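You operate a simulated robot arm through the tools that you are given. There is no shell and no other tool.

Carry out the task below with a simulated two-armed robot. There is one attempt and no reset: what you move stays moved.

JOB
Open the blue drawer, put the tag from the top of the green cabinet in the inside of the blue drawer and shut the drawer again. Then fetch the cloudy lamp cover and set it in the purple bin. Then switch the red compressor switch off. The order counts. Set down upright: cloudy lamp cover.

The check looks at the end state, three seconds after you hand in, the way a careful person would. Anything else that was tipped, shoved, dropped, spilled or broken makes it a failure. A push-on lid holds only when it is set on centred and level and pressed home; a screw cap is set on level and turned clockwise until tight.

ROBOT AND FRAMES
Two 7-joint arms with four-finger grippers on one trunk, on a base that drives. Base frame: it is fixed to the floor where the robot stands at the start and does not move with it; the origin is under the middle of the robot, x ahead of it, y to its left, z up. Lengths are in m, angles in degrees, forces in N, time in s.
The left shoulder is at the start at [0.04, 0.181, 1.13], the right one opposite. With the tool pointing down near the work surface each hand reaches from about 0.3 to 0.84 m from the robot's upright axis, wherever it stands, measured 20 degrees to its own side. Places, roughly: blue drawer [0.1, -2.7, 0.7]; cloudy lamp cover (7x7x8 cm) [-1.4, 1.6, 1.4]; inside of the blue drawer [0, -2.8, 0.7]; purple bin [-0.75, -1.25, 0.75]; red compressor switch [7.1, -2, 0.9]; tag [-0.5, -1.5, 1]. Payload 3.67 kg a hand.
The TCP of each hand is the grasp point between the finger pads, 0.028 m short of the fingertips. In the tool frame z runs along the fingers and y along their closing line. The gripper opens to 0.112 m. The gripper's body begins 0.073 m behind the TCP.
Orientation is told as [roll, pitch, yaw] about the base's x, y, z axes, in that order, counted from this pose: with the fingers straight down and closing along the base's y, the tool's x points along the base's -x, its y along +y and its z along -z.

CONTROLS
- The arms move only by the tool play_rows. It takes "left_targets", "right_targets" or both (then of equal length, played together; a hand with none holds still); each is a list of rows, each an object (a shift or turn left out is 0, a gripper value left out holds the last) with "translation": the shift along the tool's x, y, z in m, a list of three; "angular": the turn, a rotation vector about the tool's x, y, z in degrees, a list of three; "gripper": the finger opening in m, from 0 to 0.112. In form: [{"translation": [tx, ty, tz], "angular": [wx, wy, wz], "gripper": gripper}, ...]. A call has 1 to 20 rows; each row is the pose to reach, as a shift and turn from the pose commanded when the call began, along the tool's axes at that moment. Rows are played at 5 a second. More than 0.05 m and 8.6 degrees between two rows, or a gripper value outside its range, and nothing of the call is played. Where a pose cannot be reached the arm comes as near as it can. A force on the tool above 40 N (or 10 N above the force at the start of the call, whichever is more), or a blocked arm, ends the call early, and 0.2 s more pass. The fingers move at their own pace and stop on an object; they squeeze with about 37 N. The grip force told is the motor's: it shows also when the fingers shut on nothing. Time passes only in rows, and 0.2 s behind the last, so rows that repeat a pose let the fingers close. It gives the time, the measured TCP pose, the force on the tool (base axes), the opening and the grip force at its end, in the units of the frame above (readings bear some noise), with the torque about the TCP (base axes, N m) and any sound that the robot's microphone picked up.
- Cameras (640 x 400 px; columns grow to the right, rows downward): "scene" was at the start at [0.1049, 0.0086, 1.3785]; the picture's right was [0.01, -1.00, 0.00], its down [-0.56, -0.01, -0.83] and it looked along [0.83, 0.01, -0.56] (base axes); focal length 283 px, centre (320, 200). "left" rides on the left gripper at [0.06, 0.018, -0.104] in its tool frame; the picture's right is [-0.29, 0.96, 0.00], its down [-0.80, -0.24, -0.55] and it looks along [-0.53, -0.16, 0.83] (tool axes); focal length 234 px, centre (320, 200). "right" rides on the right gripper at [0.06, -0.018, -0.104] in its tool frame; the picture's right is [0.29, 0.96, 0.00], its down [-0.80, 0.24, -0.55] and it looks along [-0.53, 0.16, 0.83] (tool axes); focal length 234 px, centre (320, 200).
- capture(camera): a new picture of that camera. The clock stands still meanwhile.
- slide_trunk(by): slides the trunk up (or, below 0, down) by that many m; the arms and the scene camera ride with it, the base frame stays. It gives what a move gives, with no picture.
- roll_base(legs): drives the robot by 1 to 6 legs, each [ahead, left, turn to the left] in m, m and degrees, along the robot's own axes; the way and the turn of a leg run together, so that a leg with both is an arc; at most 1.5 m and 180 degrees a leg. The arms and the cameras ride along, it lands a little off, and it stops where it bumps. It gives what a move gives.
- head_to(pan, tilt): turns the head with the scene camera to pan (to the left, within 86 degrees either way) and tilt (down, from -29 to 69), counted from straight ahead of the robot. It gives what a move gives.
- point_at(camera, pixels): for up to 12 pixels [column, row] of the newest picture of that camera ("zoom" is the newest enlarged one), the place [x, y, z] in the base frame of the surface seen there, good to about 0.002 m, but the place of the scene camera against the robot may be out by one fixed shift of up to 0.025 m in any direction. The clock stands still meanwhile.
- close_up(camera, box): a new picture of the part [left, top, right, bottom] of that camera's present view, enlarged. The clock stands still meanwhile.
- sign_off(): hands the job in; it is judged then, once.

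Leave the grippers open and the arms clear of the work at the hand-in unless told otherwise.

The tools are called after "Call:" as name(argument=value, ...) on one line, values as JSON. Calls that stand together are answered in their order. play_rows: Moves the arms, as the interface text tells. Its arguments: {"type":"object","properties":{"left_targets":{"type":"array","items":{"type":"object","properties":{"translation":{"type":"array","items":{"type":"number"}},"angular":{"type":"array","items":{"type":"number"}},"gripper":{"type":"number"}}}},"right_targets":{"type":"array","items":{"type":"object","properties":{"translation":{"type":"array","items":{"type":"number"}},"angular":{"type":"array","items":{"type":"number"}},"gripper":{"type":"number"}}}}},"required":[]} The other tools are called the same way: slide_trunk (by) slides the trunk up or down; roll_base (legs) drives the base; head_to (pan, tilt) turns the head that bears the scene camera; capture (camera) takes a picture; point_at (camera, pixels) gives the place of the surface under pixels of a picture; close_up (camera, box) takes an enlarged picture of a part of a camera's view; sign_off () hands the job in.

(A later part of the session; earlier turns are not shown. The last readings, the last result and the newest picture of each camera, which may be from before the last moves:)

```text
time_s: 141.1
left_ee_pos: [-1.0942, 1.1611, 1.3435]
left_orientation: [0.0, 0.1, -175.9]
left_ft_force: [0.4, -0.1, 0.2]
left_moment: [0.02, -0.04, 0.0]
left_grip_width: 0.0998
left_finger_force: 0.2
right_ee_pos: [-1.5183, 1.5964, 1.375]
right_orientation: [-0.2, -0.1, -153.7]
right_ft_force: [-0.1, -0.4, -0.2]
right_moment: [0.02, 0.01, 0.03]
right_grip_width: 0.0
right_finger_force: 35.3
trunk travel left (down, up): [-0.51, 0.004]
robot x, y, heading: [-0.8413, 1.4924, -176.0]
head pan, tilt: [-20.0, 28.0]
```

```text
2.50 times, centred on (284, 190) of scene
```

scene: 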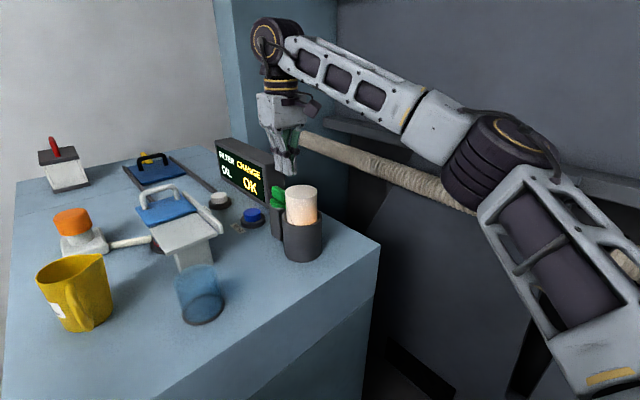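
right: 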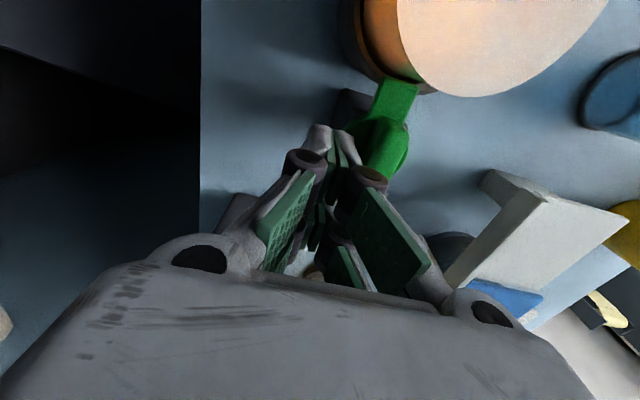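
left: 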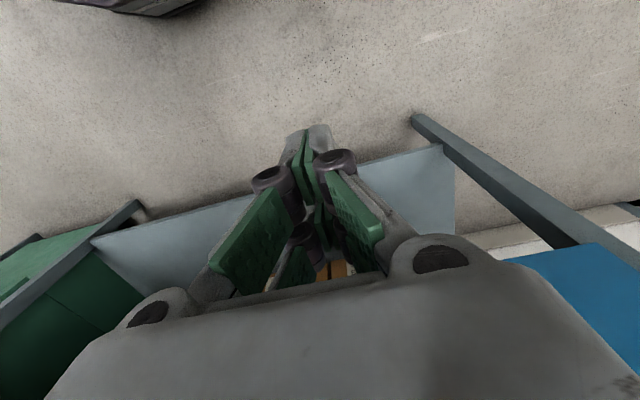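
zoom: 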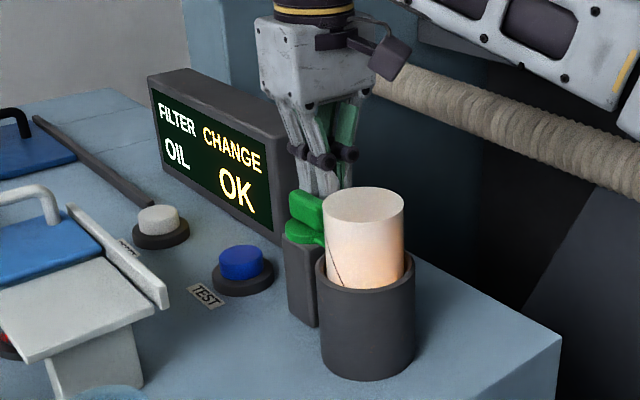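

No contact yet. I now sweep the fingertip around the catch's axis on an arc, pushing the bar's outer end toward the housing's front side (counter-clockwise from above) to about 70°, slowly.

Call:
play_rows(right_targets=[{"translation": [-0.0025, 0.006, 0]}, {"translation": [-0.005, 0.0112, 0]}, {"translation": [-0.007, 0.0148, 0]}, {"translation": [-0.0083, 0.0181, 0]}, {"translation": [-0.0092, 0.022, 0]}, {"translation": [-0.0098, 0.0255, 0]}, {"translation": [-0.0097, 0.029, 0]}, {"translation": [-0.0092, 0.033, 0]}, {"translation": [-0.0082, 0.0367, 0]}, {"translation": [-0.0068, 0.0402, 0]}, {"translation": [-0.0068, 0.0402, 0]}])

Call:
capture(camera="right")

Call:
close_up(camera="scene", box=[220, 110, 348, 270])

```text
time_s: 142.2
left_ee_pos: [-1.0947, 1.163, 1.3433]
left_orientation: [0.2, 0.1, -176.1]
left_ft_force: [-0.5, -1.9, -0.2]
left_moment: [0.07, 0.02, 0.0]
left_grip_width: 0.1
left_finger_force: 0.0
right_ee_pos: [-1.521, 1.5877, 1.3745]
right_orientation: [-0.5, -0.2, -154.9]
right_ft_force: [-8.3, 24.6, -1.5]
right_moment: [0.11, 0.06, 0.62]
right_grip_width: 0.0
right_finger_force: 35.2
trunk travel left (down, up): [-0.51, 0.004]
robot x, y, heading: [-0.8423, 1.4882, -175.9]
head pan, tilt: [-20.0, 28.0]
stopped in row 5 (right hand): the force on the tool passed its limit at 42 N (the readings are from after the stop); the commanded pose is now the measured one
```

```text
taken
```

right: 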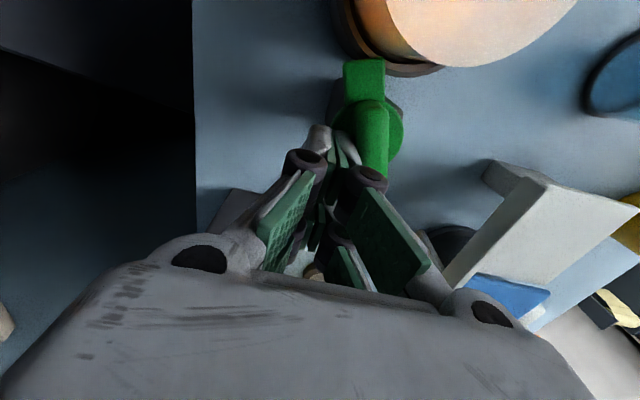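

```text
2.50 times, centred on (284, 190) of scene
```

zoom: 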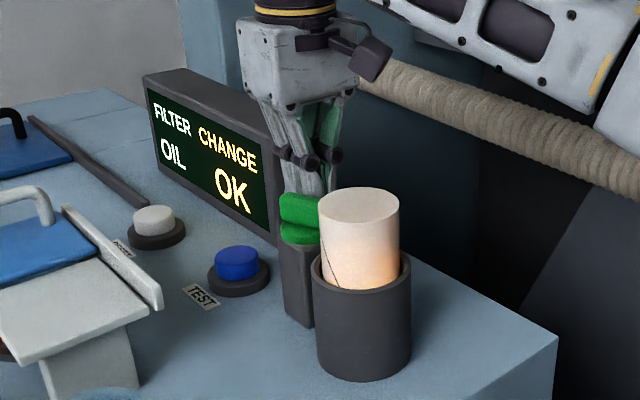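

It stopped at 42 N after the catch turned slightly. I back off by 12 mm and look at how far it turned.

Call:
play_rows(right_targets=[{"translation": [0, -0.006, 0]}, {"translation": [0, -0.014, 0]}, {"translation": [0, -0.014, -0.03]}, {"translation": [0, -0.02, -0.06]}, {"translation": [0, -0.02, -0.09]}, {"translation": [0, -0.02, -0.09]}])

Call:
capture(camera="right")

Call:
close_up(camera="right", box=[300, 40, 428, 160])

```text
time_s: 143.6
left_ee_pos: [-1.0954, 1.1626, 1.3432]
left_orientation: [0.0, 0.1, -176.0]
left_ft_force: [-0.4, 0.5, 0.4]
left_moment: [0.0, 0.0, -0.01]
left_grip_width: 0.1001
left_finger_force: 0.0
right_ee_pos: [-1.5293, 1.5982, 1.4663]
right_orientation: [-0.2, -0.2, -154.2]
right_ft_force: [-0.4, -1.1, 0.2]
right_moment: [0.01, -0.01, -0.03]
right_grip_width: 0.0
right_finger_force: 35.9
trunk travel left (down, up): [-0.51, 0.004]
robot x, y, heading: [-0.844, 1.4905, -175.9]
head pan, tilt: [-20.0, 28.0]
```

```text
taken
```

right: 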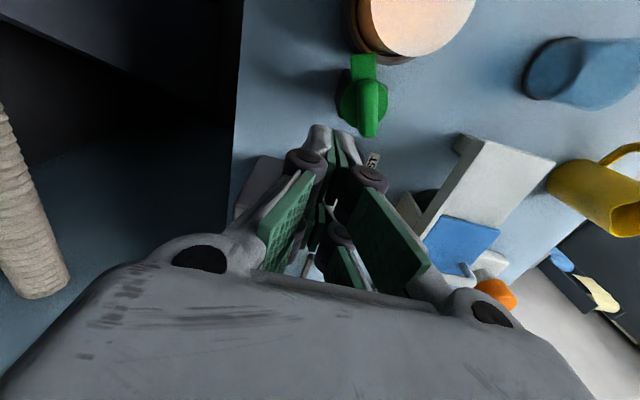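

```text
3.33 times, centred on (364, 100) of right
```

zoom: 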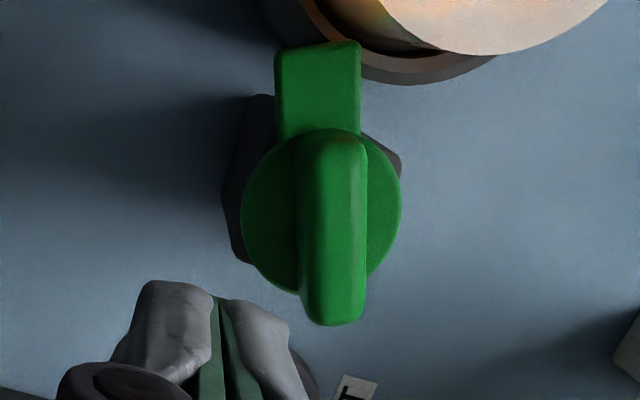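

The catch did turn, by about 20°; it is rather stiff. Twisting it with a grip on the bar would be better than pushing (the force limit would not matter so much). I read the outline of my fingers near the tip from the hand camera to judge the clearance to the cover.

Call:
point_at(camera="right", pixels=[[318, 130], [345, 135], [303, 158], [368, 178], [290, 165], [385, 185], [300, 200], [375, 230], [340, 232], [260, 230], [430, 265], [330, 150]])

```text
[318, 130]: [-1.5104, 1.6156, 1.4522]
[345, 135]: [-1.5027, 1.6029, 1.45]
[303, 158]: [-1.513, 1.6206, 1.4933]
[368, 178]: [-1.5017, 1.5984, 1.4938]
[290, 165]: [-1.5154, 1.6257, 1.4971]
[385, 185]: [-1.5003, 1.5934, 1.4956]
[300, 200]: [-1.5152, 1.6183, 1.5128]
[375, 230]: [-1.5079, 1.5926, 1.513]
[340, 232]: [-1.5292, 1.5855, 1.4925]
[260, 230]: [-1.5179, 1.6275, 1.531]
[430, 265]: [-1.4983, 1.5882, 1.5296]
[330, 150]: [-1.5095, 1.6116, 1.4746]
```

My fingers are about ±0.025 m wide along their x side and ±0.008…0.02 m along y, so gripping the bar centred on its axis leaves at least 4 mm to the cover at any angle. I measure the bar's present direction.

Call:
point_at(camera="zoom", pixels=[[328, 150], [330, 190], [333, 240], [335, 300], [303, 250], [362, 250], [247, 210], [396, 205], [320, 60], [285, 100], [355, 60], [320, 290]])

```text
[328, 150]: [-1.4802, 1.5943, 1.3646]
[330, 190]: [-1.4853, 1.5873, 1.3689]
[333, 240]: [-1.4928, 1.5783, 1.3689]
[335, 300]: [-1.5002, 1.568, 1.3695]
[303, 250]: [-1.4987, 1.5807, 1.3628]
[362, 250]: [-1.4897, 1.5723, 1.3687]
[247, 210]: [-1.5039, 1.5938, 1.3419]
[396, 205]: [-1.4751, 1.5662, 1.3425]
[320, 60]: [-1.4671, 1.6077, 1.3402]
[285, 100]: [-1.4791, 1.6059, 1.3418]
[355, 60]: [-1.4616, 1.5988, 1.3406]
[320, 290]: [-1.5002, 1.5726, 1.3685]
```

The bar now points at -127° (it turned 20°). I bring the right hand over the catch's axis at the present height, turned by 27° to line up with the bar, opened to 0.03.

Call:
play_rows(right_targets=[{"translation": [0.006, 0.009, 0], "angular": [0, 0, -7], "gripper": 0.03}, {"translation": [0.012, 0.018, 0], "angular": [0, 0, -14]}, {"translation": [0.019, 0.027, 0], "angular": [0, 0, -21]}, {"translation": [0.0252, 0.0351, 0], "angular": [0, 0, -26.9]}, {"translation": [0.0252, 0.0351, 0], "angular": [0, 0, -26.9]}, {"translation": [0.0252, 0.0351, 0], "angular": [0, 0, -26.9]}])

Call:
capture(camera="right")

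Call:
close_up(camera="right", box=[250, 60, 410, 200])

```text
time_s: 145.0
left_ee_pos: [-1.0942, 1.1621, 1.3429]
left_orientation: [-0.1, 0.2, -176.0]
left_ft_force: [0.0, 0.6, -0.1]
left_moment: [0.0, -0.05, 0.02]
left_grip_width: 0.1
left_finger_force: 0.1
right_ee_pos: [-1.4279, 1.5585, 1.4456]
right_orientation: [-0.3, -0.2, -127.5]
right_ft_force: [-0.5, 0.5, 0.8]
right_moment: [0.0, -0.02, 0.0]
right_grip_width: 0.0298
right_finger_force: 0.1
right hand out of reach, approached as far as the arm can: row 2, 3, 4, 5, 6
trunk travel left (down, up): [-0.51, 0.004]
robot x, y, heading: [-0.844, 1.4962, -176.0]
head pan, tilt: [-20.0, 28.0]
```

```text
taken
```

right: 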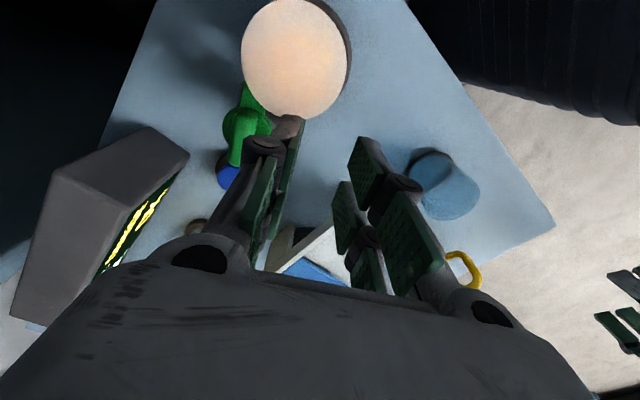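

```text
2.86 times, centred on (330, 130) of right
```

zoom: 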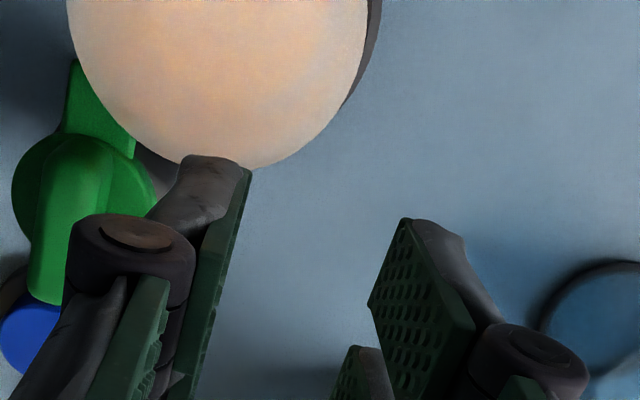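

In that orientation the arm cannot reach. I also see why the push jammed: my finger block is ±0.025 m wide, so it touched the bar near its axis. I go back to the earlier hand orientation and will push only with the block's inner corner at the bar's outer end. First I return, staying high.

Call:
play_rows(right_targets=[{"translation": [-0.007, -0.006, -0.005], "angular": [0, 0, 6], "gripper": 0.0}, {"translation": [-0.014, -0.012, -0.005], "angular": [0, 0, 12]}, {"translation": [-0.021, -0.019, -0.005], "angular": [0, 0, 18]}, {"translation": [-0.028, -0.025, -0.003], "angular": [0, 0, 23]}, {"translation": [-0.033, -0.031, 0], "angular": [0, 0, 26.3]}, {"translation": [-0.033, -0.031, 0], "angular": [0, 0, 26.3]}, {"translation": [-0.033, -0.031, 0], "angular": [0, 0, 26.3]}])

Call:
capture(camera="right")

```text
time_s: 146.6
left_ee_pos: [-1.0937, 1.1621, 1.3424]
left_orientation: [0.0, 0.1, -176.0]
left_ft_force: [0.7, 0.2, -0.4]
left_moment: [-0.01, -0.01, 0.02]
left_grip_width: 0.0998
left_finger_force: 0.2
right_ee_pos: [-1.4755, 1.5481, 1.4455]
right_orientation: [-0.2, -0.1, -153.7]
right_ft_force: [0.1, -0.7, 0.0]
right_moment: [0.0, 0.01, -0.03]
right_grip_width: 0.0002
right_finger_force: 35.2
trunk travel left (down, up): [-0.51, 0.004]
robot x, y, heading: [-0.8421, 1.4924, -176.2]
head pan, tilt: [-20.0, 28.0]
```

```text
taken
```

right: 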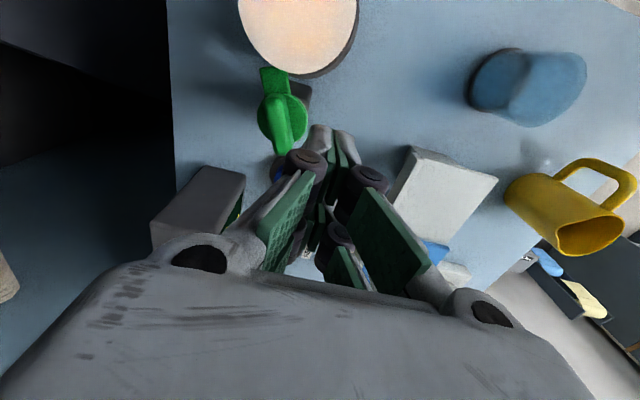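

I move to the start point beyond the bar's outer end (n≈-0.678, s≈2.09), then descend to z≈1.376.

Call:
play_rows(right_targets=[{"translation": [-0.015, -0.016, 0]}, {"translation": [-0.03, -0.032, 0]}, {"translation": [-0.0443, -0.0466, 0]}, {"translation": [-0.0443, -0.0466, 0]}, {"translation": [-0.0443, -0.0466, 0.02]}, {"translation": [-0.0443, -0.0466, 0.04]}, {"translation": [-0.0443, -0.0466, 0.058]}, {"translation": [-0.0443, -0.0466, 0.0695]}, {"translation": [-0.0443, -0.0466, 0.0695]}, {"translation": [-0.0443, -0.0466, 0.0695]}])

Call:
capture(camera="right")

Call:
close_up(camera="scene", box=[220, 110, 348, 270])

```text
time_s: 148.8
left_ee_pos: [-1.0944, 1.1616, 1.3426]
left_orientation: [-0.1, 0.1, -176.0]
left_ft_force: [-0.2, 1.1, -0.1]
left_moment: [0.01, -0.03, -0.02]
left_grip_width: 0.1002
left_finger_force: 0.1
right_ee_pos: [-1.5337, 1.5724, 1.3742]
right_orientation: [-0.2, -0.2, -153.7]
right_ft_force: [-0.8, 0.3, -0.1]
right_moment: [0.01, 0.01, 0.0]
right_grip_width: 0.0001
right_finger_force: 36.1
trunk travel left (down, up): [-0.51, 0.004]
robot x, y, heading: [-0.8437, 1.4921, -175.8]
head pan, tilt: [-20.0, 28.0]
```

```text
taken
```

right: 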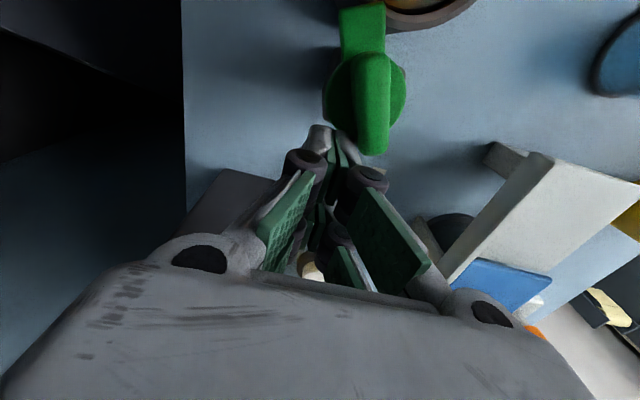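

```text
2.50 times, centred on (284, 190) of scene
```

zoom: 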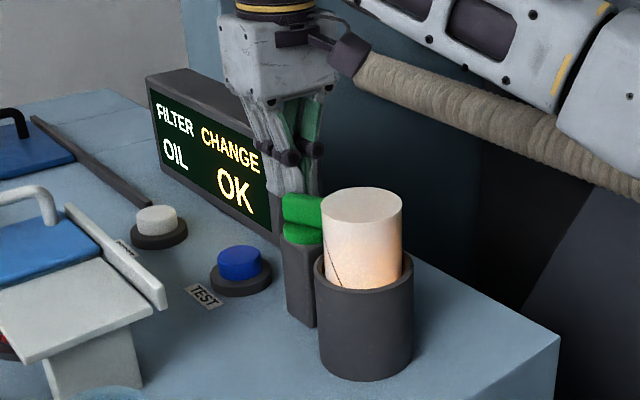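

The inner corner of my finger block is now at the bar's outer end. I push it round slowly on the corner path, about 1–2 mm per row.

Call:
play_rows(right_targets=[{"translation": [-0.002, 0.003, 0]}, {"translation": [-0.0032, 0.006, 0]}, {"translation": [-0.003, 0.008, 0]}, {"translation": [-0.0027, 0.0095, 0]}, {"translation": [-0.0024, 0.011, 0]}, {"translation": [-0.0021, 0.0122, 0]}, {"translation": [-0.0014, 0.0139, 0]}, {"translation": [-0.0006, 0.0155, 0]}, {"translation": [0.0002, 0.0172, 0]}, {"translation": [0.0012, 0.0184, 0]}, {"translation": [0.0025, 0.02, 0]}, {"translation": [0.004, 0.0215, 0]}, {"translation": [0.0055, 0.0226, 0]}, {"translation": [0.007, 0.0236, 0]}, {"translation": [0.0086, 0.0246, 0]}])

Call:
capture(camera="right")

Call:
close_up(camera="scene", box=[220, 110, 348, 270])

```text
time_s: 152.0
left_ee_pos: [-1.0937, 1.1627, 1.3429]
left_orientation: [0.0, 0.1, -176.0]
left_ft_force: [0.4, 0.3, -0.2]
left_moment: [0.0, -0.01, 0.0]
left_grip_width: 0.1
left_finger_force: 0.1
right_ee_pos: [-1.5168, 1.5533, 1.375]
right_orientation: [-0.4, -0.2, -153.6]
right_ft_force: [0.8, -0.6, 0.2]
right_moment: [0.01, -0.01, 0.02]
right_grip_width: 0.0
right_finger_force: 35.6
trunk travel left (down, up): [-0.51, 0.004]
robot x, y, heading: [-0.8413, 1.4944, -175.9]
head pan, tilt: [-20.0, 28.0]
```

```text
taken
```

right: 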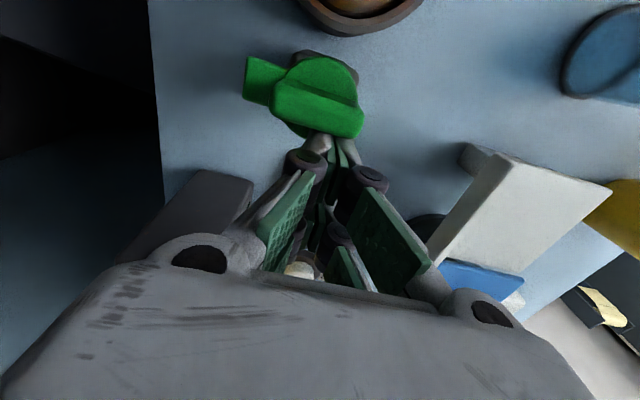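

```text
2.50 times, centred on (284, 190) of scene
```

zoom: 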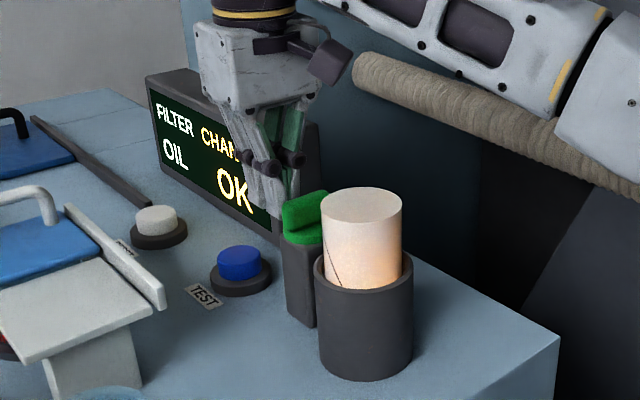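

The catch has turned about 90°: its tab now points away from the cover. I back the fingers off and rise, then open them.

Call:
play_rows(right_targets=[{"translation": [-0.006, 0, 0]}, {"translation": [-0.012, 0, 0]}, {"translation": [-0.012, 0, -0.02]}, {"translation": [-0.012, 0, -0.05]}, {"translation": [-0.012, 0, -0.08]}, {"translation": [-0.012, 0, -0.1]}, {"translation": [-0.012, 0, -0.1]}])

Call:
capture(camera="right")

```text
time_s: 153.6
left_ee_pos: [-1.0941, 1.1618, 1.3422]
left_orientation: [0.0, 0.1, -176.0]
left_ft_force: [-0.3, 0.1, -0.6]
left_moment: [-0.02, 0.01, -0.02]
left_grip_width: 0.1
left_finger_force: 0.0
right_ee_pos: [-1.5235, 1.5488, 1.475]
right_orientation: [-0.2, -0.1, -153.6]
right_ft_force: [0.2, 0.4, -0.3]
right_moment: [-0.01, 0.01, -0.02]
right_grip_width: 0.0003
right_finger_force: 35.6
trunk travel left (down, up): [-0.51, 0.004]
robot x, y, heading: [-0.8423, 1.4966, -176.0]
head pan, tilt: [-20.0, 28.0]
```

```text
taken
```

right: 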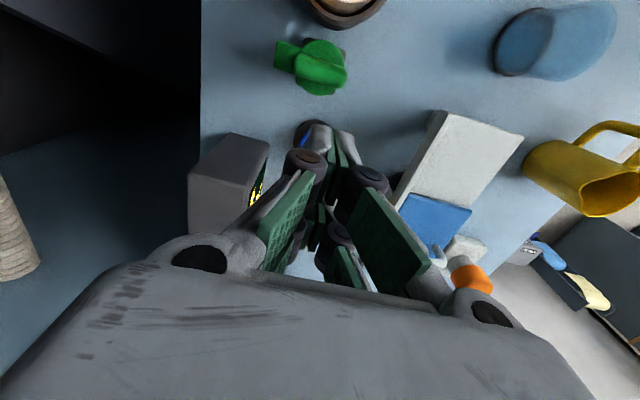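

The tab is clearly swung away. Now I move the hand over the cover's centre at z≈1.475, opening to 0.1.

Call:
play_rows(right_targets=[{"translation": [0.02, -0.002, 0], "gripper": 0.05}, {"translation": [0.05, -0.005, 0], "gripper": 0.1}, {"translation": [0.08, -0.008, 0]}, {"translation": [0.105, -0.0105, 0]}, {"translation": [0.1175, -0.0117, 0]}, {"translation": [0.1175, -0.0117, 0]}, {"translation": [0.1175, -0.0117, 0]}])

Call:
capture(camera="right")

Call:
close_up(camera="scene", box=[220, 90, 380, 270])

```text
time_s: 155.2
left_ee_pos: [-1.0922, 1.161, 1.3426]
left_orientation: [0.0, 0.1, -176.0]
left_ft_force: [0.1, -1.1, 0.1]
left_moment: [0.02, 0.01, -0.01]
left_grip_width: 0.0999
left_finger_force: 0.1
right_ee_pos: [-1.4253, 1.6109, 1.4742]
right_orientation: [-0.3, -0.2, -153.7]
right_ft_force: [0.8, 0.2, -0.3]
right_moment: [0.01, 0.03, 0.03]
right_grip_width: 0.0999
right_finger_force: 0.1
trunk travel left (down, up): [-0.51, 0.004]
robot x, y, heading: [-0.8452, 1.4899, -175.8]
head pan, tilt: [-20.0, 28.0]
```

```text
taken
```

right: 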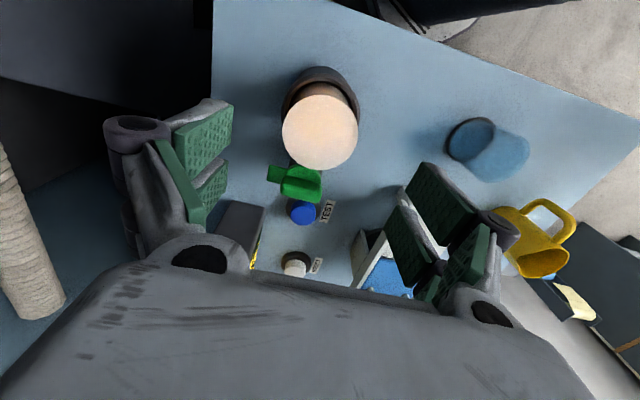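

```text
2.22 times, centred on (300, 180) of scene
```

zoom: 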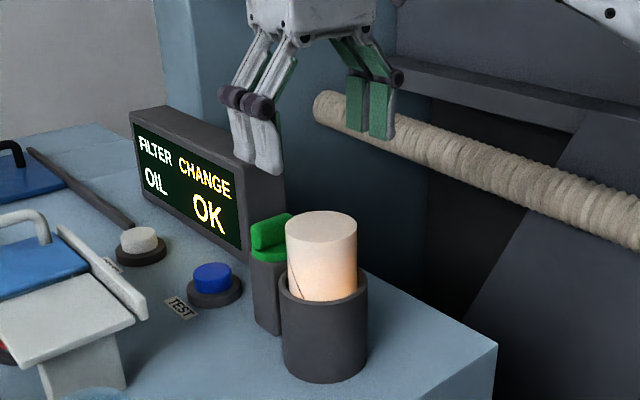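

I check the cover's rim once more from right above.

Call:
close_up(camera="right", box=[270, 60, 382, 180])

Call:
point_at(camera="right", pixels=[[320, 131], [286, 131], [354, 131], [320, 99], [320, 165], [296, 108], [344, 154], [296, 155], [344, 108], [348, 88], [295, 85], [320, 70]])

```text
3.33 times, centred on (326, 120) of right
```

zoom: 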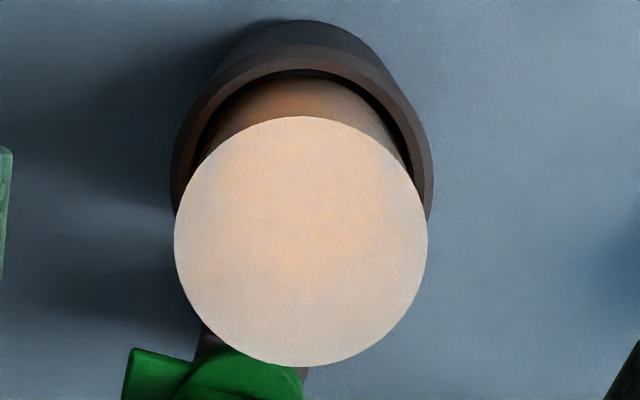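

```text
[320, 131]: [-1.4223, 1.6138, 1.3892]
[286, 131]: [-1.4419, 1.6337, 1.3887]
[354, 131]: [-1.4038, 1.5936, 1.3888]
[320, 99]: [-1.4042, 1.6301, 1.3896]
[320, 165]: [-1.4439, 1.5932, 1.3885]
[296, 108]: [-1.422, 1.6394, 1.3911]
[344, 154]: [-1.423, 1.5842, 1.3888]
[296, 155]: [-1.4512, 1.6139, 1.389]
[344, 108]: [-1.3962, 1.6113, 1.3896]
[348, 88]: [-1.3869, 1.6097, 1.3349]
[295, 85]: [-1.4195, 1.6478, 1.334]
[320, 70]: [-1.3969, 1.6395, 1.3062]
```

Centre confirmed at (-1.4233,1.6124), rim of the cup at z≈1.335. I correct 2 mm and descend 0.102 m, so that the fingertips stop about 9 mm above the cup rim.

Call:
play_rows(right_targets=[{"translation": [0.0022, 0, 0.02]}, {"translation": [0.0022, 0, 0.04]}, {"translation": [0.0022, 0, 0.06]}, {"translation": [0.0022, 0, 0.08]}, {"translation": [0.0022, 0, 0.093]}, {"translation": [0.0022, 0, 0.102]}, {"translation": [0.0022, 0, 0.102]}, {"translation": [0.0022, 0, 0.102]}])

Call:
capture(camera="right")

Call:
close_up(camera="scene", box=[220, 90, 380, 270])

```text
time_s: 157.0
left_ee_pos: [-1.0946, 1.1613, 1.342]
left_orientation: [0.0, 0.1, -176.0]
left_ft_force: [-0.4, -0.8, 0.0]
left_moment: [-0.01, 0.0, 0.02]
left_grip_width: 0.0998
left_finger_force: 0.0
right_ee_pos: [-1.4241, 1.6125, 1.3726]
right_orientation: [-0.2, -0.2, -153.6]
right_ft_force: [0.0, -0.2, -0.5]
right_moment: [0.03, -0.02, 0.01]
right_grip_width: 0.1001
right_finger_force: 0.1
trunk travel left (down, up): [-0.51, 0.004]
robot x, y, heading: [-0.839, 1.4911, -175.6]
head pan, tilt: [-20.0, 28.0]
```

```text
taken
```

right: 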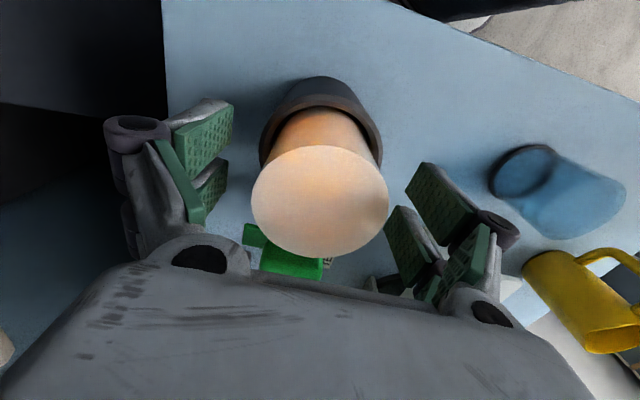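

```text
2.22 times, centred on (300, 180) of scene
```

zoom: 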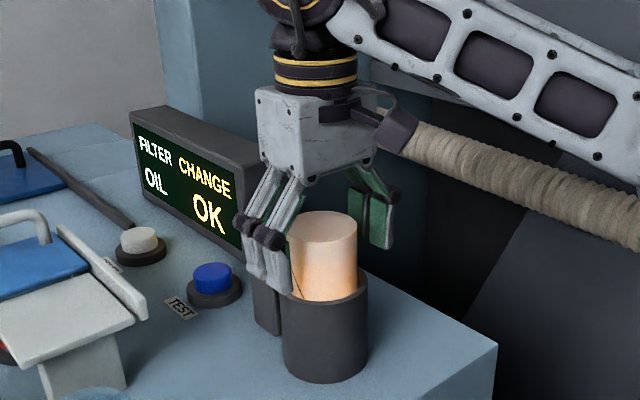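

The cover is between the open fingers. I close in steps to 0.058 so as to grip gently, and read the force.

Call:
play_rows(right_targets=[{"gripper": 0.085}, {"gripper": 0.075}, {"gripper": 0.068}, {"gripper": 0.063}, {"gripper": 0.06}, {"gripper": 0.058}, {"gripper": 0.058}, {"gripper": 0.058}])

Call:
capture(camera="right")

```text
time_s: 158.8
left_ee_pos: [-1.093, 1.1613, 1.342]
left_orientation: [-0.1, 0.1, -176.0]
left_ft_force: [0.4, 1.3, 0.0]
left_moment: [0.03, 0.02, 0.01]
left_grip_width: 0.1001
left_finger_force: 0.1
right_ee_pos: [-1.4254, 1.6125, 1.3723]
right_orientation: [-0.2, -0.3, -153.7]
right_ft_force: [-0.2, 0.5, 0.5]
right_moment: [0.0, 0.04, -0.02]
right_grip_width: 0.0591
right_finger_force: 13.2
trunk travel left (down, up): [-0.51, 0.004]
robot x, y, heading: [-0.8411, 1.4902, -176.0]
head pan, tilt: [-20.0, 28.0]
```

```text
taken
```

right: 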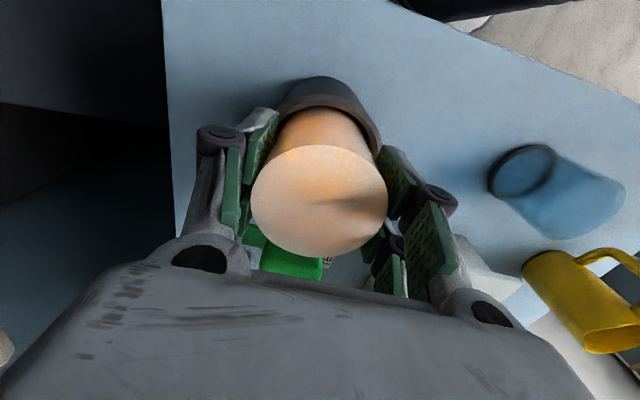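

The fingers hold the cover at 0.059 m with 13 N. I firm the grip slightly (target 0.0565) and lift 2 cm slowly, watching the force for any catch.

Call:
play_rows(right_targets=[{"gripper": 0.0565}, {"gripper": 0.0565}, {"translation": [0, 0, -0.004]}, {"translation": [0, 0, -0.008]}, {"translation": [0, 0, -0.014]}, {"translation": [0, 0, -0.02]}, {"translation": [0, 0, -0.02]}])

Call:
close_up(camera="scene", box=[220, 90, 380, 270])

```text
time_s: 160.4
left_ee_pos: [-1.095, 1.162, 1.3426]
left_orientation: [-0.1, 0.2, -176.1]
left_ft_force: [-0.7, 0.6, -0.5]
left_moment: [-0.02, 0.0, 0.01]
left_grip_width: 0.1
left_finger_force: 0.1
right_ee_pos: [-1.4249, 1.6118, 1.39]
right_orientation: [-0.3, -0.2, -153.7]
right_ft_force: [0.1, -0.2, -0.5]
right_moment: [-0.04, 0.0, -0.04]
right_grip_width: 0.0585
right_finger_force: 37.4
trunk travel left (down, up): [-0.51, 0.004]
robot x, y, heading: [-0.8403, 1.4909, -175.6]
head pan, tilt: [-20.0, 28.0]
```

```text
2.22 times, centred on (300, 180) of scene
```

zoom: 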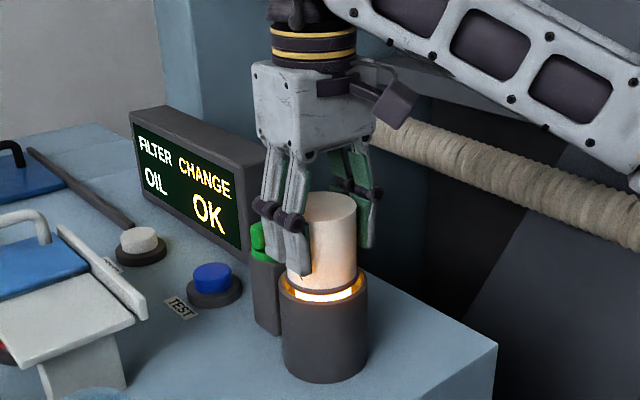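

The cover lifts freely; the glowing bulb shows beneath and the grip is 37 N. I lift another 0.10 m straight up.

Call:
play_rows(right_targets=[{"translation": [0, 0, -0.01]}, {"translation": [0, 0, -0.025]}, {"translation": [0, 0, -0.04]}, {"translation": [0, 0, -0.06]}, {"translation": [0, 0, -0.08]}, {"translation": [0, 0, -0.1]}, {"translation": [0, 0, -0.1]}])

Call:
close_up(camera="scene", box=[220, 60, 380, 270])

Call:
capture(camera="right")

```text
time_s: 162.0
left_ee_pos: [-1.0948, 1.1607, 1.3428]
left_orientation: [0.0, 0.0, -176.0]
left_ft_force: [-0.2, 0.2, -0.2]
left_moment: [0.03, 0.02, 0.01]
left_grip_width: 0.1002
left_finger_force: 0.1
right_ee_pos: [-1.4247, 1.6095, 1.4945]
right_orientation: [-0.1, -0.2, -153.7]
right_ft_force: [0.2, 0.8, -0.1]
right_moment: [0.01, -0.07, -0.01]
right_grip_width: 0.058
right_finger_force: 36.9
trunk travel left (down, up): [-0.51, 0.004]
robot x, y, heading: [-0.8418, 1.4917, -175.8]
head pan, tilt: [-20.0, 28.0]
```

```text
1.90 times, centred on (300, 165) of scene
```

zoom: 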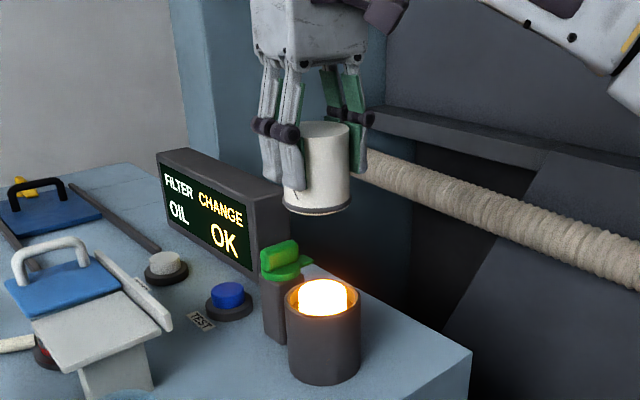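

```text
taken
```

right: 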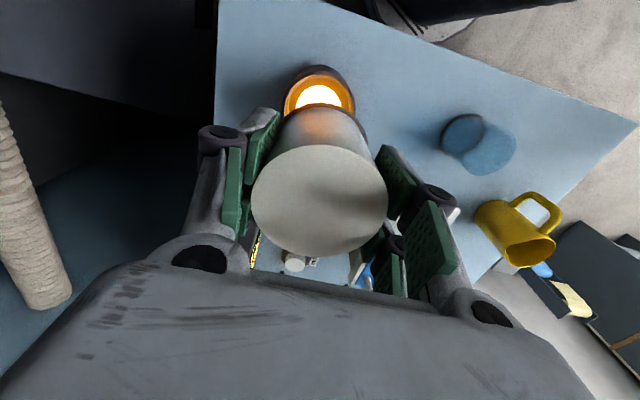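

The cloudy cover with its dark ring is free, standing upright in the grip. I draw the hand back 0.14 m, away from the lamp, and then drive off: 0.1 m back, then sideways out of the corner.

Call:
play_rows(right_targets=[{"translation": [0.02, 0, 0]}, {"translation": [0.045, 0, 0]}, {"translation": [0.07, 0, 0]}, {"translation": [0.095, 0, 0]}, {"translation": [0.12, 0, 0]}, {"translation": [0.14, 0, 0]}, {"translation": [0.14, 0, 0]}])

Call:
roll_base(legs=[[-0.1, 0, 0], [-0.3, 0.74, 0]])

Call:
capture(camera="scene")

```text
time_s: 163.6
left_ee_pos: [-1.0943, 1.1623, 1.3417]
left_orientation: [0.0, 0.1, -176.1]
left_ft_force: [0.2, 0.0, 0.1]
left_moment: [0.0, 0.01, 0.0]
left_grip_width: 0.1001
left_finger_force: 0.1
right_ee_pos: [-1.2963, 1.6708, 1.4906]
right_orientation: [-0.2, -0.2, -153.7]
right_ft_force: [-0.3, 0.1, -0.3]
right_moment: [-0.02, -0.05, 0.01]
right_grip_width: 0.0583
right_finger_force: 37.2
trunk travel left (down, up): [-0.51, 0.004]
robot x, y, heading: [-0.8454, 1.4941, -175.7]
head pan, tilt: [-20.0, 28.0]
```

```text
time_s: 168.7
left_ee_pos: [-0.6224, 0.4486, 1.343]
left_orientation: [0.1, 0.0, -174.2]
left_ft_force: [-0.4, -0.8, 0.5]
left_moment: [-0.04, 0.0, 0.0]
left_grip_width: 0.0998
left_finger_force: 0.1
right_ee_pos: [-0.8399, 0.9493, 1.4908]
right_orientation: [-0.2, -0.1, -151.9]
right_ft_force: [0.3, 0.4, -0.8]
right_moment: [0.01, -0.02, 0.02]
right_grip_width: 0.058
right_finger_force: 37.2
trunk travel left (down, up): [-0.51, 0.004]
robot x, y, heading: [-0.3819, 0.7827, -174.1]
head pan, tilt: [-20.0, 28.0]
```

```text
taken
```

scene: 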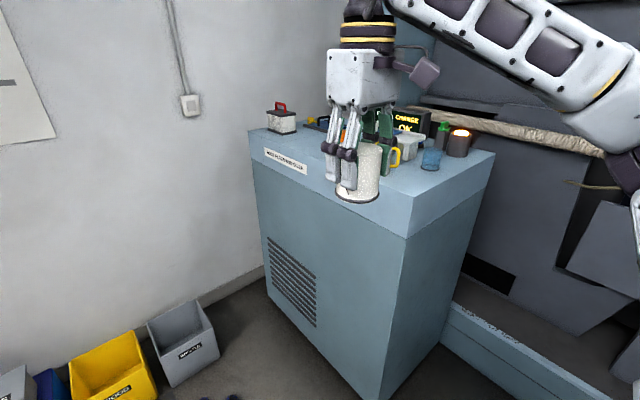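

Clear of the housing, lamp still glowing and nothing disturbed. I turn back to heading -153.6°, lower the trunk by 0.26 m, and drive left in two legs toward the rack.

Call:
roll_base(legs=[[0, 0, 20.5]])

Call:
slide_trunk(by=-0.26)

Call:
roll_base(legs=[[0, 0.9, 0], [0, 0.85, 0]])

Call:
head_to(pan=-10, tilt=38)

Call:
capture(camera="scene")

```text
time_s: 170.3
left_ee_pos: [-0.4873, 0.3832, 1.3421]
left_orientation: [0.1, 0.1, -153.6]
left_ft_force: [-0.7, -0.2, 0.2]
left_moment: [0.02, -0.02, -0.02]
left_grip_width: 0.0999
left_finger_force: 0.0
right_ee_pos: [-0.868, 0.7767, 1.4902]
right_orientation: [-0.2, -0.2, -131.4]
right_ft_force: [0.2, 1.0, 0.3]
right_moment: [0.01, 0.01, -0.05]
right_grip_width: 0.0582
right_finger_force: 37.3
trunk travel left (down, up): [-0.51, 0.004]
robot x, y, heading: [-0.3808, 0.784, -153.5]
head pan, tilt: [-20.0, 28.0]
```

```text
time_s: 172.9
left_ee_pos: [-0.4877, 0.3829, 1.0836]
left_orientation: [0.0, 0.1, -153.5]
left_ft_force: [-0.1, 0.5, -0.2]
left_moment: [-0.03, 0.01, 0.0]
left_grip_width: 0.0998
left_finger_force: 0.0
right_ee_pos: [-0.8686, 0.7754, 1.2307]
right_orientation: [-0.2, -0.2, -131.3]
right_ft_force: [0.4, 0.2, -0.4]
right_moment: [0.03, 0.02, -0.01]
right_grip_width: 0.0584
right_finger_force: 37.1
trunk travel left (down, up): [-0.25, 0.264]
robot x, y, heading: [-0.3795, 0.7795, -153.7]
head pan, tilt: [-20.0, 28.0]
```

```text
time_s: 182.1
left_ee_pos: [0.3005, -1.1855, 1.0837]
left_orientation: [0.0, 0.1, -153.6]
left_ft_force: [-0.2, -0.5, 0.5]
left_moment: [-0.01, 0.0, -0.04]
left_grip_width: 0.1
left_finger_force: 0.2
right_ee_pos: [-0.0814, -0.7918, 1.2328]
right_orientation: [-0.2, -0.2, -131.3]
right_ft_force: [0.2, 0.4, -0.4]
right_moment: [0.02, 0.01, 0.02]
right_grip_width: 0.0582
right_finger_force: 37.2
trunk travel left (down, up): [-0.25, 0.264]
robot x, y, heading: [0.4065, -0.7816, -153.4]
head pan, tilt: [-20.0, 28.0]
```

```text
time_s: 182.8
left_ee_pos: [0.2993, -1.1844, 1.0837]
left_orientation: [0.1, 0.2, -153.6]
left_ft_force: [-0.2, 0.4, 0.1]
left_moment: [-0.01, 0.01, 0.02]
left_grip_width: 0.0998
left_finger_force: 0.1
right_ee_pos: [-0.08, -0.7931, 1.2321]
right_orientation: [-0.2, -0.2, -131.3]
right_ft_force: [0.3, -0.1, -0.7]
right_moment: [0.01, 0.0, 0.04]
right_grip_width: 0.0582
right_finger_force: 36.7
trunk travel left (down, up): [-0.25, 0.264]
robot x, y, heading: [0.4071, -0.789, -153.7]
head pan, tilt: [-10.0, 38.0]
```

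```text
taken
```

scene: 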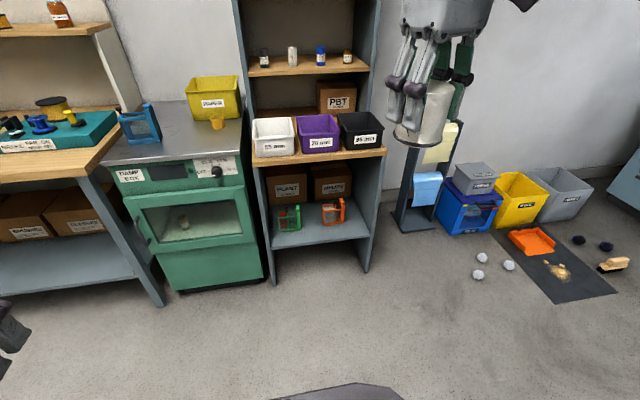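

I see the row of bins: white "55 mm", purple "70 mm" at (318,132), black "85 mm". I enlarge and measure the purple bin.

Call:
close_up(camera="scene", box=[240, 90, 400, 190])

Call:
point_at(camera="zoom", pixels=[[235, 105], [395, 98], [238, 175], [395, 165], [320, 150], [320, 125], [310, 105], [235, 210], [400, 200], [320, 100], [330, 190], [320, 80]])

```text
4.00 times, centred on (320, 140) of scene
```

zoom: 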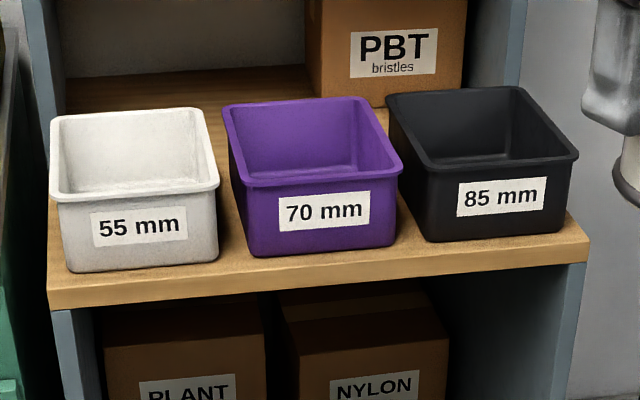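

```text
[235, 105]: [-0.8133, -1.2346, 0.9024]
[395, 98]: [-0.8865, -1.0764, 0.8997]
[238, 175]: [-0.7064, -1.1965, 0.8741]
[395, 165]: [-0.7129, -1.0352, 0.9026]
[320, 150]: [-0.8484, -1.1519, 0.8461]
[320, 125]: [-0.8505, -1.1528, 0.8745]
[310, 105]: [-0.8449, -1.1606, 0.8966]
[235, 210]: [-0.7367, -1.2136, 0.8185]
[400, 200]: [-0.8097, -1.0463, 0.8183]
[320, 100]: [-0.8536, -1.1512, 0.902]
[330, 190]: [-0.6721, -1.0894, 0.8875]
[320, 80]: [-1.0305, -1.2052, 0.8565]
```

The purple bin spans about n -1.28…-1.09 and s -0.75…-0.60, rim true z≈0.88, ledge z≈0.80 (scene minus 0.02). I drive 0.51 m ahead to bring it in reach of the right hand.

Call:
roll_base(legs=[[0.51, 0, 0]])

Call:
capture(camera="right")

Call:
capture(camera="scene")

```text
time_s: 185.9
left_ee_pos: [-0.1577, -1.4187, 1.0844]
left_orientation: [0.1, 0.1, -153.1]
left_ft_force: [-0.4, -0.3, 0.2]
left_moment: [0.02, -0.03, 0.02]
left_grip_width: 0.0998
left_finger_force: 0.1
right_ee_pos: [-0.5422, -1.0301, 1.2309]
right_orientation: [-0.2, -0.2, -130.6]
right_ft_force: [0.3, -0.5, -0.7]
right_moment: [0.02, -0.02, 0.01]
right_grip_width: 0.058
right_finger_force: 37.5
trunk travel left (down, up): [-0.25, 0.264]
robot x, y, heading: [-0.0536, -1.0177, -153.4]
head pan, tilt: [-10.0, 38.0]
```

```text
taken
```

right: 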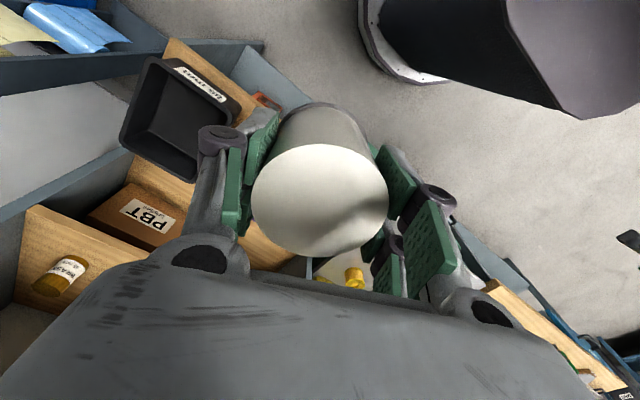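

```text
taken
```

scene: 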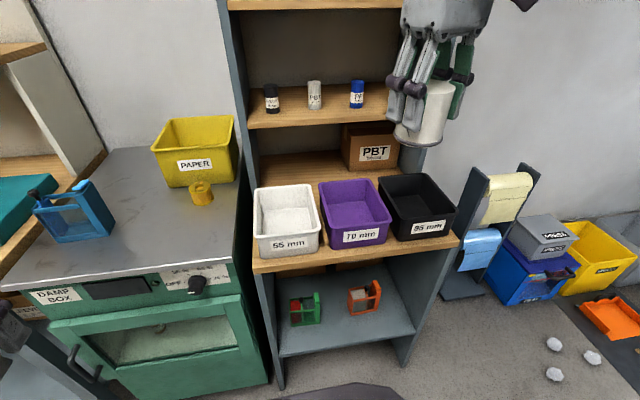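

I compare corners of the black bin seen by both the hand camera and the scene camera to calibrate the scene camera's shift, and measure the purple bin's rim.

Call:
close_up(camera="scene", box=[240, 150, 480, 280])

Call:
close_up(camera="right", box=[90, 30, 290, 200])

```text
2.67 times, centred on (360, 215) of scene
```

zoom: 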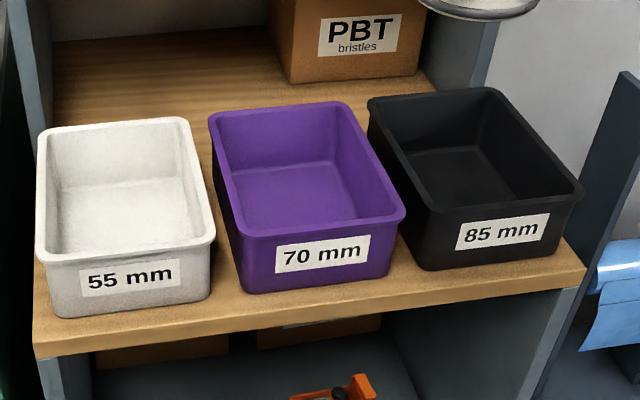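

```text
2.35 times, centred on (190, 115) of right
```

zoom: 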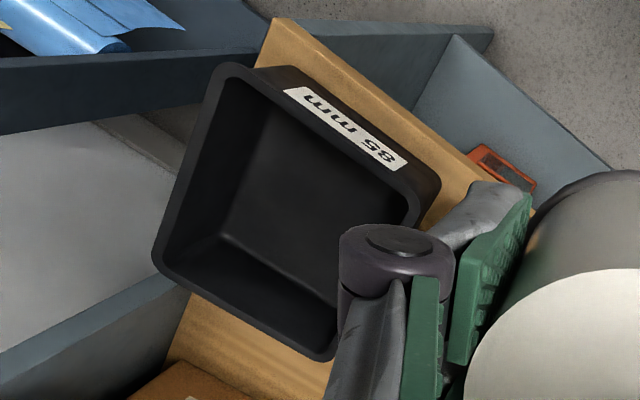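

I read the same corners in both pictures.

Call:
point_at(camera="zoom", pixels=[[228, 72], [165, 255], [320, 350], [300, 180], [240, 290], [230, 240], [280, 40], [230, 330]])

Call:
point_at(camera="scene", pixels=[[457, 209], [424, 175], [380, 179], [320, 183], [371, 180], [390, 219], [331, 227], [352, 213], [358, 203], [346, 220], [420, 210], [330, 275]])

```text
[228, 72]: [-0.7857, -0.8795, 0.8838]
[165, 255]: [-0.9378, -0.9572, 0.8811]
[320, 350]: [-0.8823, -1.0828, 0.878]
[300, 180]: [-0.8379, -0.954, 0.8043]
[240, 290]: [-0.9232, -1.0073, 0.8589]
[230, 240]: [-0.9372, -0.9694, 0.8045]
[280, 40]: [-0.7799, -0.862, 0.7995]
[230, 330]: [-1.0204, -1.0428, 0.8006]
```

```text
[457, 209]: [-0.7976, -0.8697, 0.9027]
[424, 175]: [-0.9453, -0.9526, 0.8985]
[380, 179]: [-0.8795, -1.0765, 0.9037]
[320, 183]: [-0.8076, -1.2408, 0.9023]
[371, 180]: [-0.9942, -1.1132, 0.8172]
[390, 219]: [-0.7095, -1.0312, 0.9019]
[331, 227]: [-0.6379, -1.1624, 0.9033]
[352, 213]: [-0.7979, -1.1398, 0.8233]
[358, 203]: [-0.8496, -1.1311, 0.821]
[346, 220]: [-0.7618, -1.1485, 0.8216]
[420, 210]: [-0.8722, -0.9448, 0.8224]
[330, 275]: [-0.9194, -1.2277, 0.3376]
```

The scene camera reads about +0.009 m along the wall and +0.02 m in z too much. Corrected, the purple bin's centre is about (-0.752,-1.1435), rim z≈0.882, floor z≈0.804. I carry the cover above it at z≈1.05, turning the hand by 23° to align with the bin.

Call:
play_rows(right_targets=[{"translation": [-0.025, -0.01, 0.0], "angular": [0, 0, 3]}, {"translation": [-0.055, -0.021, 0.01], "angular": [0, 0, 6]}, {"translation": [-0.085, -0.032, 0.03], "angular": [0, 0, 9]}, {"translation": [-0.115, -0.044, 0.05], "angular": [0, 0, 12]}, {"translation": [-0.145, -0.056, 0.08], "angular": [0, 0, 15]}, {"translation": [-0.175, -0.067, 0.11], "angular": [0, 0, 18]}, {"translation": [-0.2, -0.077, 0.14], "angular": [0, 0, 21]}, {"translation": [-0.2226, -0.0854, 0.17], "angular": [0, 0, 23]}, {"translation": [-0.2226, -0.0854, 0.18], "angular": [0, 0, 23]}, {"translation": [-0.2226, -0.0854, 0.18], "angular": [0, 0, 23]}])

Call:
capture(camera="right")

Call:
close_up(camera="scene", box=[240, 90, 480, 260])

```text
time_s: 188.1
left_ee_pos: [-0.1571, -1.4185, 1.0835]
left_orientation: [0.0, 0.1, -153.1]
left_ft_force: [0.3, 0.3, 0.8]
left_moment: [0.08, 0.0, 0.0]
left_grip_width: 0.1
left_finger_force: 0.1
right_ee_pos: [-0.7505, -1.144, 1.0535]
right_orientation: [-0.2, -0.4, -153.7]
right_ft_force: [0.2, -0.9, 0.1]
right_moment: [0.01, 0.0, 0.0]
right_grip_width: 0.0584
right_finger_force: 37.1
trunk travel left (down, up): [-0.25, 0.264]
robot x, y, heading: [-0.0556, -1.0179, -152.9]
head pan, tilt: [-10.0, 38.0]
```

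```text
taken
```

right: 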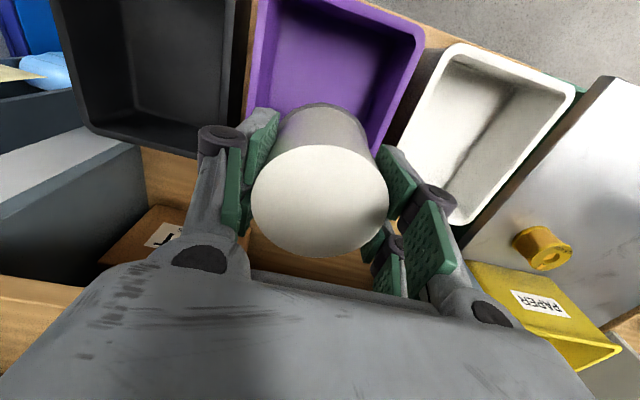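

```text
2.35 times, centred on (360, 175) of scene
```

zoom: 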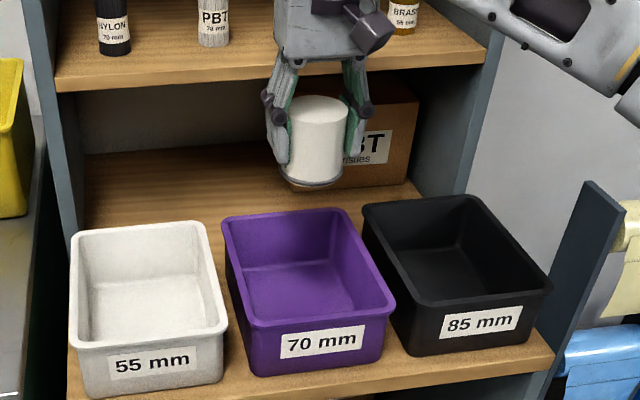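

The hand camera sees the purple bin's rim directly. I measure it to fine-centre the cover.

Call:
point_at(camera="right", pixels=[[256, 50], [252, 90], [408, 70], [392, 115], [420, 40], [340, 5], [310, 70], [370, 100], [290, 90], [350, 60], [390, 30], [262, 8]])

Call:
close_up(camera="right", box=[220, 0, 460, 150])

```text
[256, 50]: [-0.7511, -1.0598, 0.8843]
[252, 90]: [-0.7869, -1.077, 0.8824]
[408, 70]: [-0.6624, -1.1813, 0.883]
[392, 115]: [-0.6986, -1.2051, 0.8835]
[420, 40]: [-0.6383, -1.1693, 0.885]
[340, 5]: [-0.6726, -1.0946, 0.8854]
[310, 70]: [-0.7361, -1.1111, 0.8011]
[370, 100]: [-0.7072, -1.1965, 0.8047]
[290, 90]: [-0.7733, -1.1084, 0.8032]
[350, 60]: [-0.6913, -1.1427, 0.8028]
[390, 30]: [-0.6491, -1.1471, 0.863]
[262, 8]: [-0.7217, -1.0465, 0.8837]
```

```text
2.67 times, centred on (340, 75) of right
```

zoom: 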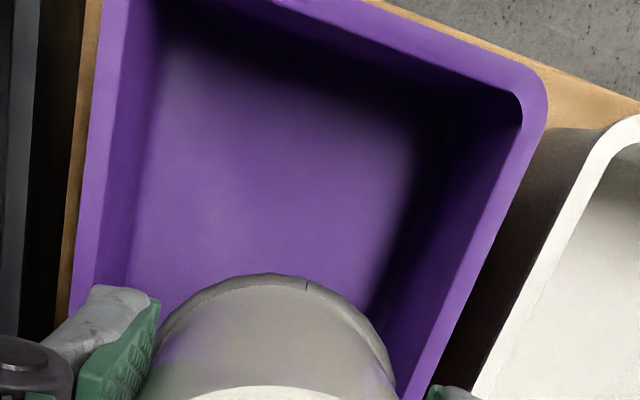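

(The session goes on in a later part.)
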